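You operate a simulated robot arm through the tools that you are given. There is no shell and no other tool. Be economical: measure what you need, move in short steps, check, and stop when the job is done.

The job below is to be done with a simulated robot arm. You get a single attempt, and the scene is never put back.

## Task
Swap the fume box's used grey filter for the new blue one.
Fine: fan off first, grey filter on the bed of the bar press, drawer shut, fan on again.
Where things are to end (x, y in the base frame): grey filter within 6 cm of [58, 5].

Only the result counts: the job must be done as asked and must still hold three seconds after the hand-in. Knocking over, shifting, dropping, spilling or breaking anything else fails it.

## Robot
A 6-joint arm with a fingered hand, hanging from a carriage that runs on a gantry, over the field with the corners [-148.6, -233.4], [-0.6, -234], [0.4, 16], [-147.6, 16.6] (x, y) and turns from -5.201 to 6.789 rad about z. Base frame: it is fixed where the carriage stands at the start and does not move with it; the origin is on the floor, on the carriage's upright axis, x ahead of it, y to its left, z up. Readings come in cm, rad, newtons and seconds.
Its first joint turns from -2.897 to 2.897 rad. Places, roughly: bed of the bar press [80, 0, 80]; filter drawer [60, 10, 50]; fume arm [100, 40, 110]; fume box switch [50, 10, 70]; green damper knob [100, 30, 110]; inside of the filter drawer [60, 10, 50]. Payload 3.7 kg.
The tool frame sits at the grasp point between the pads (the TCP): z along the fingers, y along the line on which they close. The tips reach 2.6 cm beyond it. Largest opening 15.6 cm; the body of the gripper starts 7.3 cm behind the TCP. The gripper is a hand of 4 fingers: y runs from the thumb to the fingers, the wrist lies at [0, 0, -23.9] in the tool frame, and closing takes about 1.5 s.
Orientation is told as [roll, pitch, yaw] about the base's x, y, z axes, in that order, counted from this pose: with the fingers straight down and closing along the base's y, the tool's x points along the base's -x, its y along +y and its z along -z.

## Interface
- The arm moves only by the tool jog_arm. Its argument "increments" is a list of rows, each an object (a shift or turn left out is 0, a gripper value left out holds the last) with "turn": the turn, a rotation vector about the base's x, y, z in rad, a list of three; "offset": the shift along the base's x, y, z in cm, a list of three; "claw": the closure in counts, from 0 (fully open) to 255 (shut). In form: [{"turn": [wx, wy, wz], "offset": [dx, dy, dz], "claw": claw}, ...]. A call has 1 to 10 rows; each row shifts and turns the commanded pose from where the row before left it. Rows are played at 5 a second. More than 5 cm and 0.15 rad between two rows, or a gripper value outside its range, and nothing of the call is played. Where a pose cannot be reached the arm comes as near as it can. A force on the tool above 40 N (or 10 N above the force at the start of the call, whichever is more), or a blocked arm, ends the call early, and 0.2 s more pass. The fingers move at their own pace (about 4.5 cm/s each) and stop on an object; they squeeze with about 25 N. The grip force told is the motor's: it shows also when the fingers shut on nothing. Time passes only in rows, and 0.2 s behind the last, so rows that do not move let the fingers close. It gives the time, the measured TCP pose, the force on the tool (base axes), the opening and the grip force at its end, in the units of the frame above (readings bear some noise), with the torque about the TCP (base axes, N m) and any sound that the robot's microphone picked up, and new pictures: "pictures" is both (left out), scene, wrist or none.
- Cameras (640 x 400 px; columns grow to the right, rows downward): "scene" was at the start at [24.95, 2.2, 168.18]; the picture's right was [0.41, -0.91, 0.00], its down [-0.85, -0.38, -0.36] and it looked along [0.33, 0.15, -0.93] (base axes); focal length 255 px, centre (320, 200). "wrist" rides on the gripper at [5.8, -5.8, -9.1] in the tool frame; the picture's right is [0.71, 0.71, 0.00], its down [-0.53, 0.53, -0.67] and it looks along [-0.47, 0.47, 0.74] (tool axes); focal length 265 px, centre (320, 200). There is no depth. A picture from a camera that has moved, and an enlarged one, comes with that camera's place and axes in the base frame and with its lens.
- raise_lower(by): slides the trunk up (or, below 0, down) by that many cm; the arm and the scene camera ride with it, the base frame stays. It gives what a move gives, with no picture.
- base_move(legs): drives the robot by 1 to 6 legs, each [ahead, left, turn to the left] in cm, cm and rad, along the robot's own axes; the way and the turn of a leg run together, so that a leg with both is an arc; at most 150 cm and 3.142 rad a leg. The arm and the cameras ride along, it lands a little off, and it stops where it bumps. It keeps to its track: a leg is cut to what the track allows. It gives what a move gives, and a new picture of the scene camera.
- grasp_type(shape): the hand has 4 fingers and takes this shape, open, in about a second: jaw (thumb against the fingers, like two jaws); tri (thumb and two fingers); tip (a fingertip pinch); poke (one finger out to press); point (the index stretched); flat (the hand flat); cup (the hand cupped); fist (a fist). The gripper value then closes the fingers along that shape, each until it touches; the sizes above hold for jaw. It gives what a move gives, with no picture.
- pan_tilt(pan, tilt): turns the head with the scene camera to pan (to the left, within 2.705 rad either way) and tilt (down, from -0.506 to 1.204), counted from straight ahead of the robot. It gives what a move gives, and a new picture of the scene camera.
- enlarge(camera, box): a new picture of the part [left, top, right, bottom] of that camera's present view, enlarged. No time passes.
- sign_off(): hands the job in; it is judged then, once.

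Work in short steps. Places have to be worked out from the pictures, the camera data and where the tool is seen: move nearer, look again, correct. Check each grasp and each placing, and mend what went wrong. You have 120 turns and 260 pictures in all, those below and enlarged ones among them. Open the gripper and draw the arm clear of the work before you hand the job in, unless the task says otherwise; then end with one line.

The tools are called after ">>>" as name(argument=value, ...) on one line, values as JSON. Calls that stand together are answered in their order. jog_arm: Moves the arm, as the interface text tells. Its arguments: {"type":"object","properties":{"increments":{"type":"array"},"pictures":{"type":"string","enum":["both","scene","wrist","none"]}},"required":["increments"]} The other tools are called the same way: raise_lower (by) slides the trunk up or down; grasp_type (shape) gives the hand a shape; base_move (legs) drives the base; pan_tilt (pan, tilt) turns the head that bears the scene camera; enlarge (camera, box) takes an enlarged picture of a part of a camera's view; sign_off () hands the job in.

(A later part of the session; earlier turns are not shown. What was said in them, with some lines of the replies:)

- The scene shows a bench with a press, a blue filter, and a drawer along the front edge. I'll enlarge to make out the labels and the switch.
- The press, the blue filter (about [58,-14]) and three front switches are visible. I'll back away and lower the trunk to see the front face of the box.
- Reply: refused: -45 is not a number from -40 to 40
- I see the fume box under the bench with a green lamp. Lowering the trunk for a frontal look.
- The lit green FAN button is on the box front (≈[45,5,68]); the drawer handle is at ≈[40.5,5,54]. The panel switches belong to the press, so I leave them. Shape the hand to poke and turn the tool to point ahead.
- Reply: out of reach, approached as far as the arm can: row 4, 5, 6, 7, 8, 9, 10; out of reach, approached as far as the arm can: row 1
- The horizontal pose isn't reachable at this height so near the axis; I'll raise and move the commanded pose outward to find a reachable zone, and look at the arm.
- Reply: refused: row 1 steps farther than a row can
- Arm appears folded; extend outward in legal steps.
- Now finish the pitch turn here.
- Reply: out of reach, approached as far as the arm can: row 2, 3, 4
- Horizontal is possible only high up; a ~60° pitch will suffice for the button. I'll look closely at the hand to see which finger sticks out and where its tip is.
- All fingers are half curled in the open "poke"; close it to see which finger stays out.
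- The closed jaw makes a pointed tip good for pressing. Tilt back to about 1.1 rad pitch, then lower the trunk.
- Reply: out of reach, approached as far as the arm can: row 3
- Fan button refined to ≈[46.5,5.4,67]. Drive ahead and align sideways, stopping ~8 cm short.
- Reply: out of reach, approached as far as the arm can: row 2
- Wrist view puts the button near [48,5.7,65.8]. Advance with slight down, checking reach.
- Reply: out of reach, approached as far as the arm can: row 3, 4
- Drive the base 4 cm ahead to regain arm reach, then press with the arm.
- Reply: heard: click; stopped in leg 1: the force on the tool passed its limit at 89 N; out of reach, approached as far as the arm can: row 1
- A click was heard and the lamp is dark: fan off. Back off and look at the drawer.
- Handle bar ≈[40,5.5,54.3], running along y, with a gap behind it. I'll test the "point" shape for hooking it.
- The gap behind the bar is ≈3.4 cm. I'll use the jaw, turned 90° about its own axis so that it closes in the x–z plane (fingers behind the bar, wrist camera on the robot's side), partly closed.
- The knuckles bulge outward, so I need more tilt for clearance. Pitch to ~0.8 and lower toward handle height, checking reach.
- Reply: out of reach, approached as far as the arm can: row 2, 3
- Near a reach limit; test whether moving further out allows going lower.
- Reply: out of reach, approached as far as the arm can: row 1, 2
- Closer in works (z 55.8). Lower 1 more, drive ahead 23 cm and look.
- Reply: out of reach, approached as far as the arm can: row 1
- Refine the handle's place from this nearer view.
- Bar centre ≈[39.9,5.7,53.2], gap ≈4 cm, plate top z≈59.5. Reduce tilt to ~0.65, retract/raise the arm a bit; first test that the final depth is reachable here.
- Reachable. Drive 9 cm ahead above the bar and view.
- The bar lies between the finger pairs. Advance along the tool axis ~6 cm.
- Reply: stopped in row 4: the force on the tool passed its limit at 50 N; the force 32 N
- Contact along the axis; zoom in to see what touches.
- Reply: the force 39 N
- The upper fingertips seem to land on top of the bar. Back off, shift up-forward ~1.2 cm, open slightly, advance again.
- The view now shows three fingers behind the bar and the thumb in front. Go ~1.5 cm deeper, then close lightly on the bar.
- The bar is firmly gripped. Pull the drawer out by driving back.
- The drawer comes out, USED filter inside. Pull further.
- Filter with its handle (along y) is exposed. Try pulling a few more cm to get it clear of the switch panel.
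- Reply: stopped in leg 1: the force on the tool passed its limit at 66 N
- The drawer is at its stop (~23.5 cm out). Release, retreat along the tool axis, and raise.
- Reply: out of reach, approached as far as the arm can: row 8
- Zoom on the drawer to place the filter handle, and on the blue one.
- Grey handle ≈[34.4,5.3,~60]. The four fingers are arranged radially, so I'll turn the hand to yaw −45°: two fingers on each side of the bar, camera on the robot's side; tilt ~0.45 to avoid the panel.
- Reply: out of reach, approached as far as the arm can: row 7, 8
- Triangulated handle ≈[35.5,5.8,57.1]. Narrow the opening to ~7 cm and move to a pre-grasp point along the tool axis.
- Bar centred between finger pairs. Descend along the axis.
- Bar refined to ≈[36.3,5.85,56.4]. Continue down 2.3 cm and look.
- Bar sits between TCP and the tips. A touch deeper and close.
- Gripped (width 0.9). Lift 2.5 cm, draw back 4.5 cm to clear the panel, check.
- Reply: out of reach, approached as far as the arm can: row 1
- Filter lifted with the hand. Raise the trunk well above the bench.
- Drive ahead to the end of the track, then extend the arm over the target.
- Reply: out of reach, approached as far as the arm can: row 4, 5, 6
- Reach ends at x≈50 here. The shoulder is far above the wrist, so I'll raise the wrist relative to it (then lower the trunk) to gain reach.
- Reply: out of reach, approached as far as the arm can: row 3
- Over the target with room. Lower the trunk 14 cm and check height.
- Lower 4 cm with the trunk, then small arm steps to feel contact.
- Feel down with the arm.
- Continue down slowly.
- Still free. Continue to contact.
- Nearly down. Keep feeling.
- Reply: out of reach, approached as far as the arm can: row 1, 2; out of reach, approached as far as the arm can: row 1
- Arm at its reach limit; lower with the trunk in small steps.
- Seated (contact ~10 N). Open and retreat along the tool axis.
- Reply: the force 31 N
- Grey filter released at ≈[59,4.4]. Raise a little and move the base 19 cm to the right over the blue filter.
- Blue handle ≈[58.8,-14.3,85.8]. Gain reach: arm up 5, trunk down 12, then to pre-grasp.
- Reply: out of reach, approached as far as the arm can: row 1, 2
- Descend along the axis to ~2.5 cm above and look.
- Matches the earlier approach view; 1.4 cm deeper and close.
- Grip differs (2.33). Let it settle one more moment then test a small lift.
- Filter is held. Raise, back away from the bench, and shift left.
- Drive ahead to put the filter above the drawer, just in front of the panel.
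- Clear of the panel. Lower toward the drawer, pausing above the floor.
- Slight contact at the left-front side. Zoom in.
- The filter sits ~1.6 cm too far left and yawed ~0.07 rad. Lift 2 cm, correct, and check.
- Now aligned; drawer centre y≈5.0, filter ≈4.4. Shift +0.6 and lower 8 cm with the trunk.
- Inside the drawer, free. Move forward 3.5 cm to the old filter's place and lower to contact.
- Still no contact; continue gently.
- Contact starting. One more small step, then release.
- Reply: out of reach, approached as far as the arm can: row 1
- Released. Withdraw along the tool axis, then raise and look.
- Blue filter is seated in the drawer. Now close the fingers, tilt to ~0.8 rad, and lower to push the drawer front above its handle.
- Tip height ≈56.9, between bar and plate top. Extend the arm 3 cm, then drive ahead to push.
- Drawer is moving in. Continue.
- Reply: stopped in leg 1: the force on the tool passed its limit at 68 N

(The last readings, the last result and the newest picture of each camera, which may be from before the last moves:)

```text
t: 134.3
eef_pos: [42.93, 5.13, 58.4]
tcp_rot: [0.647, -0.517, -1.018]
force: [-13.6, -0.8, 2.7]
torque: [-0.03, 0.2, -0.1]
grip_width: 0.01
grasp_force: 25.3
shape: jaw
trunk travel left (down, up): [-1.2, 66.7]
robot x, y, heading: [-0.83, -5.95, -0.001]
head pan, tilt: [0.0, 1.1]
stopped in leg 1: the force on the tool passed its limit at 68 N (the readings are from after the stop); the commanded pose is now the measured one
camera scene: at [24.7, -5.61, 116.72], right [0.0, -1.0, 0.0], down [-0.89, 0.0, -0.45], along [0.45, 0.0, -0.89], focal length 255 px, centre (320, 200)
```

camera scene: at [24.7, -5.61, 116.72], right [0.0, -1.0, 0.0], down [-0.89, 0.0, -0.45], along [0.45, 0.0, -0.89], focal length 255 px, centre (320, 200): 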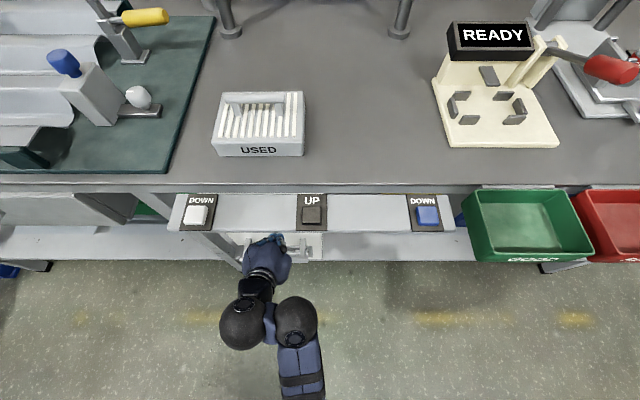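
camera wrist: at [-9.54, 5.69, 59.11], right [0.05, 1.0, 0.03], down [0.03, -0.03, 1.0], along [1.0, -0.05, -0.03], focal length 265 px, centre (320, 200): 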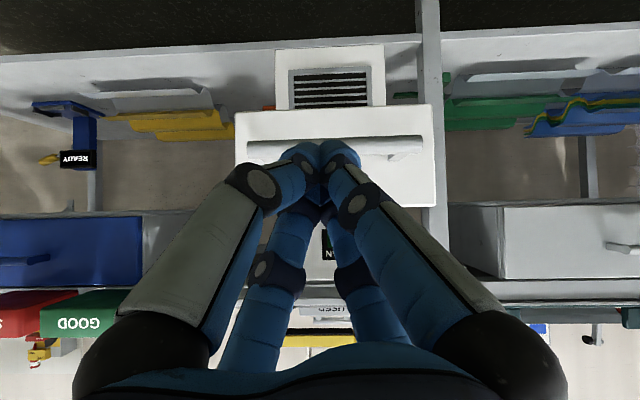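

Drawer shut (front back at x≈45). Back off and re-pose for the fan button.

>>> base_move(legs=[[-18, 0, 0]])

>>> jog_arm(increments=[{"offset": [0, 0, 3]}, {"offset": [0, 0, 3]}, {"turn": [0, -0.11, 0], "offset": [0, 0, 3]}, {"turn": [0, -0.11, 0], "offset": [0, 0, 0.5]}, {}], pictures="both")

>>> enlarge(camera="scene", box=[200, 120, 360, 220])

```text
t: 135.8
eef_pos: [25.39, 5.23, 58.45]
tcp_rot: [0.652, -0.517, -1.021]
force: [-0.1, 0.4, 0.8]
torque: [0.0, -0.05, -0.01]
grip_width: 0.0
grasp_force: 25.7
shape: jaw
trunk travel left (down, up): [-1.2, 66.7]
robot x, y, heading: [-19.27, -5.57, 0.002]
head pan, tilt: [0.0, 1.1]
camera scene: at [7.01, -5.57, 116.76], right [0.0, -1.0, 0.0], down [-0.89, 0.0, -0.45], along [0.45, 0.0, -0.89], focal length 255 px, centre (320, 200)
```

scene: 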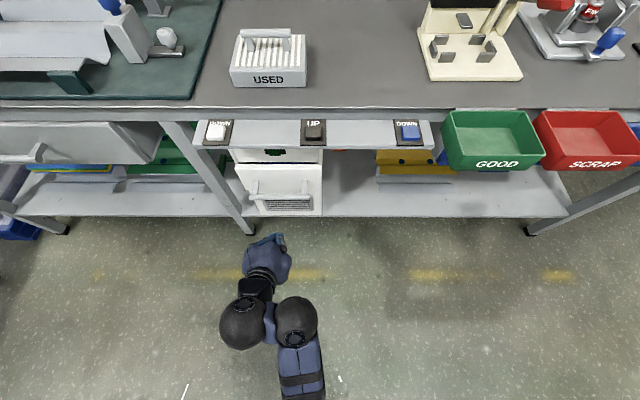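

```text
t: 137.0
eef_pos: [25.38, 5.09, 67.9]
tcp_rot: [0.883, -0.622, -1.147]
force: [0.4, -0.3, -1.1]
torque: [0.0, -0.02, -0.01]
grip_width: 0.03
grasp_force: 24.6
shape: jaw
trunk travel left (down, up): [-1.2, 66.7]
robot x, y, heading: [-19.13, -5.42, -0.003]
head pan, tilt: [0.0, 1.1]
camera scene: at [7.08, -5.56, 116.78], right [0.0, -1.0, 0.0], down [-0.89, 0.0, -0.45], along [0.45, 0.0, -0.89], focal length 255 px, centre (320, 200)
camera wrist: at [13.3, 5.67, 65.76], right [0.04, 1.0, 0.03], down [-0.19, -0.02, 0.98], along [0.98, -0.05, 0.19], focal length 265 px, centre (320, 200)
```

scene: 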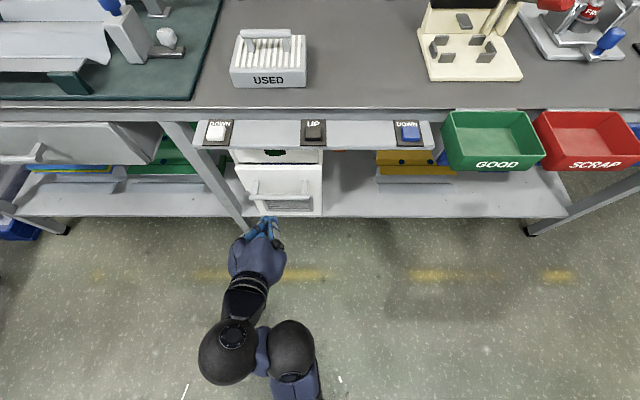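
wrist: 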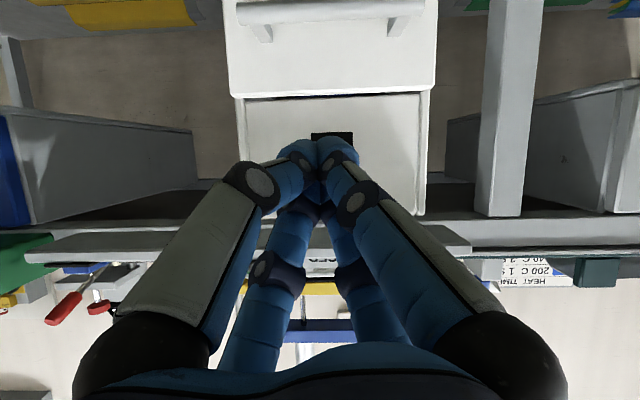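

```text
4.00 times, centred on (280, 170) of scene
camera zoom: at [7.08, -5.56, 116.78], right [0.0, -1.0, 0.0], down [-0.89, 0.0, -0.45], along [0.45, 0.0, -0.89], focal length 1019 px, centre (480, 320)
```

zoom: 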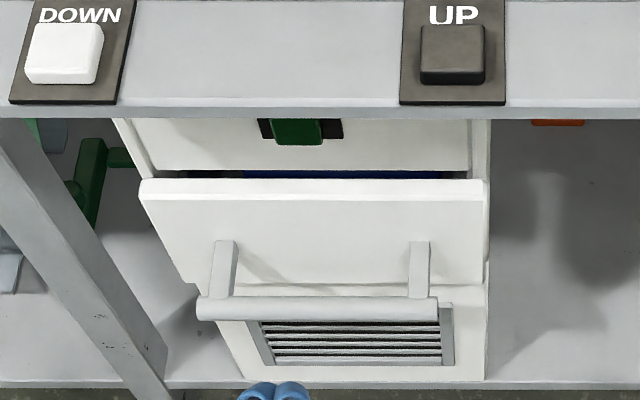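

Drawer closed (bar back at x≈40), blue filter inside. Drive in and press the fan button.

>>> base_move(legs=[[14, 0.2, 0]])

>>> jog_arm(increments=[{}], pictures="wrist")

```text
t: 138.4
eef_pos: [39.93, 5.31, 67.95]
tcp_rot: [0.883, -0.622, -1.144]
force: [0.4, -0.2, -0.1]
torque: [-0.04, 0.04, 0.0]
grip_width: 0.0
grasp_force: 25.3
shape: jaw
trunk travel left (down, up): [-1.2, 66.7]
robot x, y, heading: [-4.69, -5.59, -0.001]
head pan, tilt: [0.0, 1.1]
camera scene: at [21.64, -5.35, 116.8], right [0.0, -1.0, 0.0], down [-0.89, 0.0, -0.45], along [0.45, 0.0, -0.89], focal length 255 px, centre (320, 200)
```

scene: 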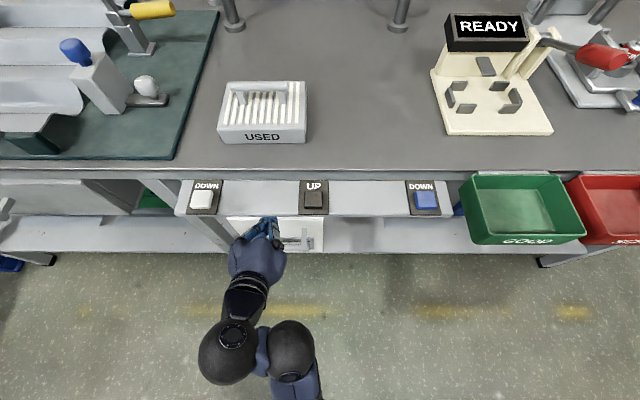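

```text
t: 138.8
eef_pos: [39.95, 5.35, 68.13]
tcp_rot: [0.88, -0.621, -1.143]
force: [0.3, -0.5, 0.0]
torque: [0.03, 0.0, 0.03]
grip_width: 0.02
grasp_force: 24.7
shape: jaw
trunk travel left (down, up): [-1.2, 66.7]
robot x, y, heading: [-4.61, -5.61, -0.001]
head pan, tilt: [0.0, 1.1]
camera wrist: at [27.79, 5.89, 65.75], right [0.04, 1.0, 0.03], down [-0.19, -0.02, 0.98], along [0.98, -0.05, 0.19], focal length 265 px, centre (320, 200)
```

wrist: 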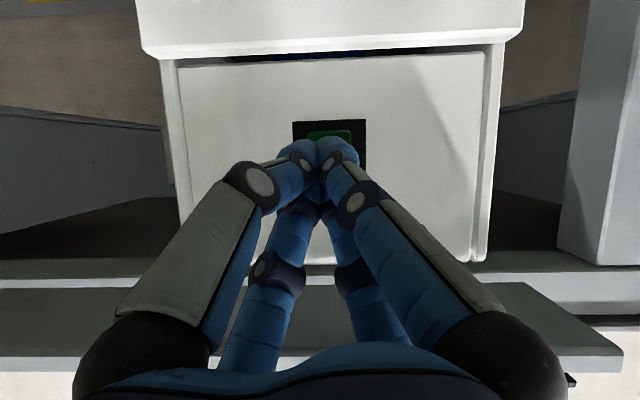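

Slightly lower the tip and press forward with the arm.

>>> jog_arm(increments=[{"offset": [0.5, 0.2, -0.6]}, {"offset": [0.7, 0, 0]}, {"offset": [0.7, 0, 0]}, {"offset": [0.6, 0, 0]}, {"offset": [0.5, 0, 0]}, {}], pictures="wrist")

```text
t: 140.2
eef_pos: [42.83, 5.53, 67.39]
tcp_rot: [0.882, -0.621, -1.144]
force: [0.1, 0.0, 0.1]
torque: [0.03, 0.0, 0.0]
grip_width: 0.0
grasp_force: 25.2
shape: jaw
trunk travel left (down, up): [-1.2, 66.7]
robot x, y, heading: [-4.68, -5.25, 0.001]
head pan, tilt: [0.0, 1.1]
camera wrist: at [30.7, 6.13, 65.18], right [0.04, 1.0, 0.03], down [-0.19, -0.02, 0.98], along [0.98, -0.05, 0.19], focal length 265 px, centre (320, 200)
```

wrist: 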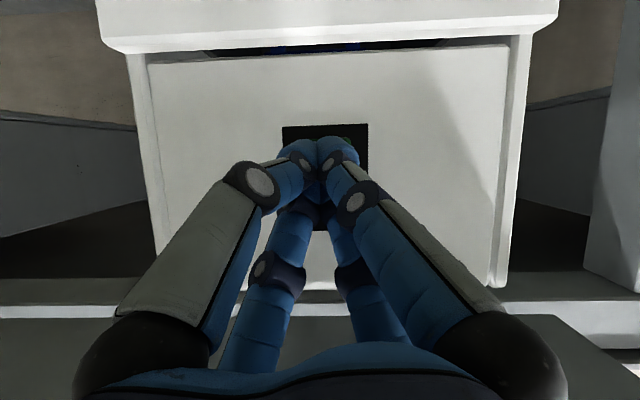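

No contact yet; press further in small steps.

>>> jog_arm(increments=[{"offset": [0.5, 0, 0]}, {"offset": [0.5, 0, 0]}, {}], pictures="wrist")

```text
t: 141.0
eef_pos: [43.38, 5.57, 67.26]
tcp_rot: [0.876, -0.616, -1.143]
force: [-16.6, 0.6, 4.2]
torque: [0.03, 0.02, -0.01]
grip_width: 0.0
grasp_force: 25.1
shape: jaw
trunk travel left (down, up): [-1.2, 66.7]
robot x, y, heading: [-4.46, -5.3, -0.002]
head pan, tilt: [0.0, 1.1]
heard: click
camera wrist: at [31.28, 6.09, 65.12], right [0.04, 1.0, 0.03], down [-0.18, -0.03, 0.98], along [0.98, -0.05, 0.18], focal length 265 px, centre (320, 200)
```

wrist: 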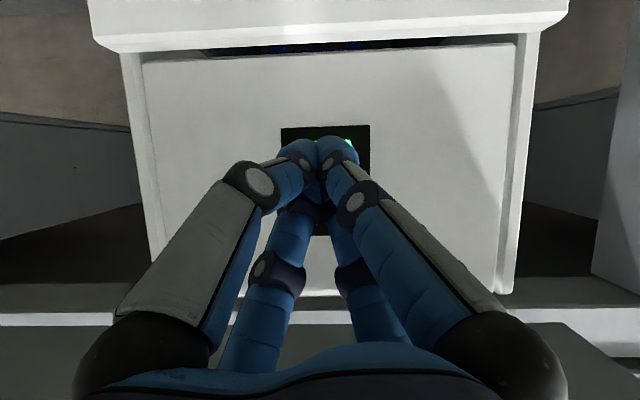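

Click, and the lamp glows. Back off with the arm, then the base, and verify everything.

>>> jog_arm(increments=[{"offset": [-1.5, 0, 0]}, {"offset": [-2, 0, 0]}, {}], pictures="none")

>>> base_move(legs=[[-40, 0, 0]])

>>> jog_arm(increments=[{"claw": 0}, {}, {}, {}, {}, {}, {}], pictures="none")

>>> pan_tilt(pan=0.0, tilt=0.6)

>>> enlarge(camera="scene", box=[240, 130, 400, 230])

```text
t: 141.8
eef_pos: [40.49, 5.55, 67.34]
tcp_rot: [0.881, -0.622, -1.145]
force: [1.2, 0.0, 0.9]
torque: [-0.01, -0.01, 0.02]
grip_width: 0.0
grasp_force: 25.1
shape: jaw
trunk travel left (down, up): [-1.2, 66.7]
robot x, y, heading: [-4.54, -5.65, -0.003]
head pan, tilt: [0.0, 1.1]
```

```text
t: 144.3
eef_pos: [-0.31, 5.46, 67.39]
tcp_rot: [0.881, -0.621, -1.148]
force: [0.1, -0.2, 0.1]
torque: [0.0, -0.03, 0.03]
grip_width: 0.03
grasp_force: 25.1
shape: jaw
trunk travel left (down, up): [-1.2, 66.7]
robot x, y, heading: [-45.07, -4.57, -0.003]
head pan, tilt: [0.0, 1.1]
camera scene: at [-19.04, -5.38, 116.77], right [0.0, -1.0, 0.0], down [-0.89, 0.0, -0.45], along [0.45, 0.0, -0.89], focal length 255 px, centre (320, 200)
```

scene: 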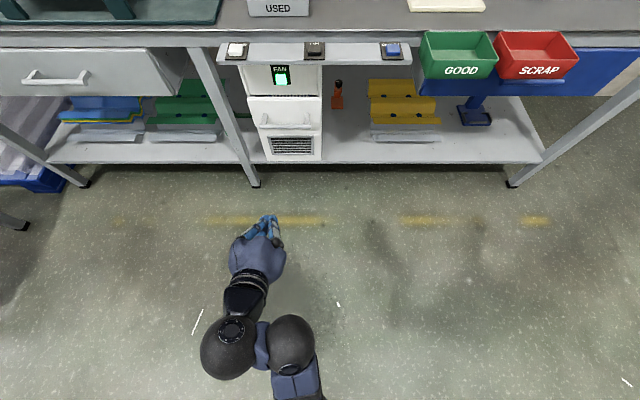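

```text
t: 145.9
eef_pos: [-0.08, 5.44, 67.31]
tcp_rot: [0.881, -0.621, -1.149]
force: [0.4, 0.1, -1.5]
torque: [0.0, -0.02, 0.01]
grip_width: 15.59
grasp_force: 0.1
shape: jaw
trunk travel left (down, up): [-1.2, 66.7]
robot x, y, heading: [-45.19, -4.93, -0.003]
head pan, tilt: [0.0, 1.1]
```

```text
t: 146.8
eef_pos: [-0.09, 5.38, 67.43]
tcp_rot: [0.881, -0.62, -1.15]
force: [0.2, -0.4, -0.2]
torque: [-0.01, -0.03, 0.01]
grip_width: 15.6
grasp_force: 0.1
shape: jaw
trunk travel left (down, up): [-1.2, 66.7]
robot x, y, heading: [-45.14, -5.09, -0.002]
head pan, tilt: [0.0, 0.6]
camera scene: at [-16.47, -5.39, 120.63], right [0.0, -1.0, 0.0], down [-0.57, 0.0, -0.82], along [0.82, 0.0, -0.57], focal length 255 px, centre (320, 200)
```

scene: 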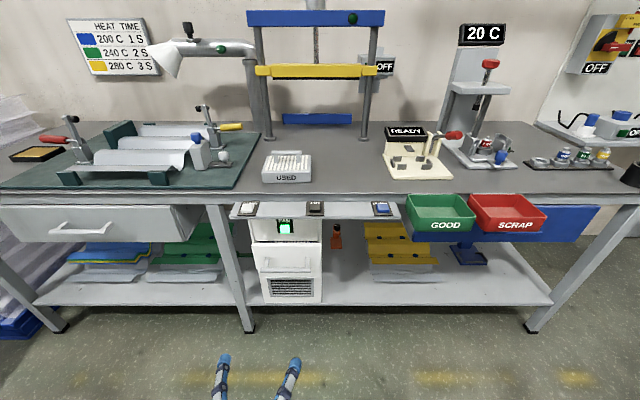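

```text
4.00 times, centred on (320, 180) of scene
camera zoom: at [-16.47, -5.39, 120.63], right [0.0, -1.0, 0.0], down [-0.57, 0.0, -0.82], along [0.82, 0.0, -0.57], focal length 1019 px, centre (320, 280)
```

zoom: 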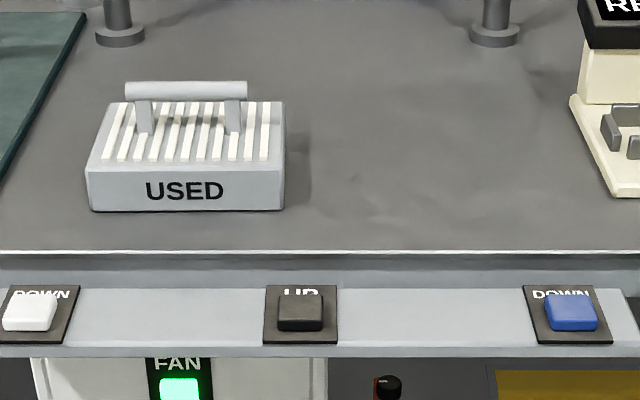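

The fan lamp is lit, the drawer is shut with the blue filter inside, and the grey filter stands at about [58,5]. The hand is open and clear, so I'm handing in.

>>> sign_off()

```text
The job is handed in.
```

The job is handed in: the fan was switched off first, and the blue filter is now in the shut drawer. The grey filter is on the press bed at about [58, 5], and the fan is back on with its lamp lit.
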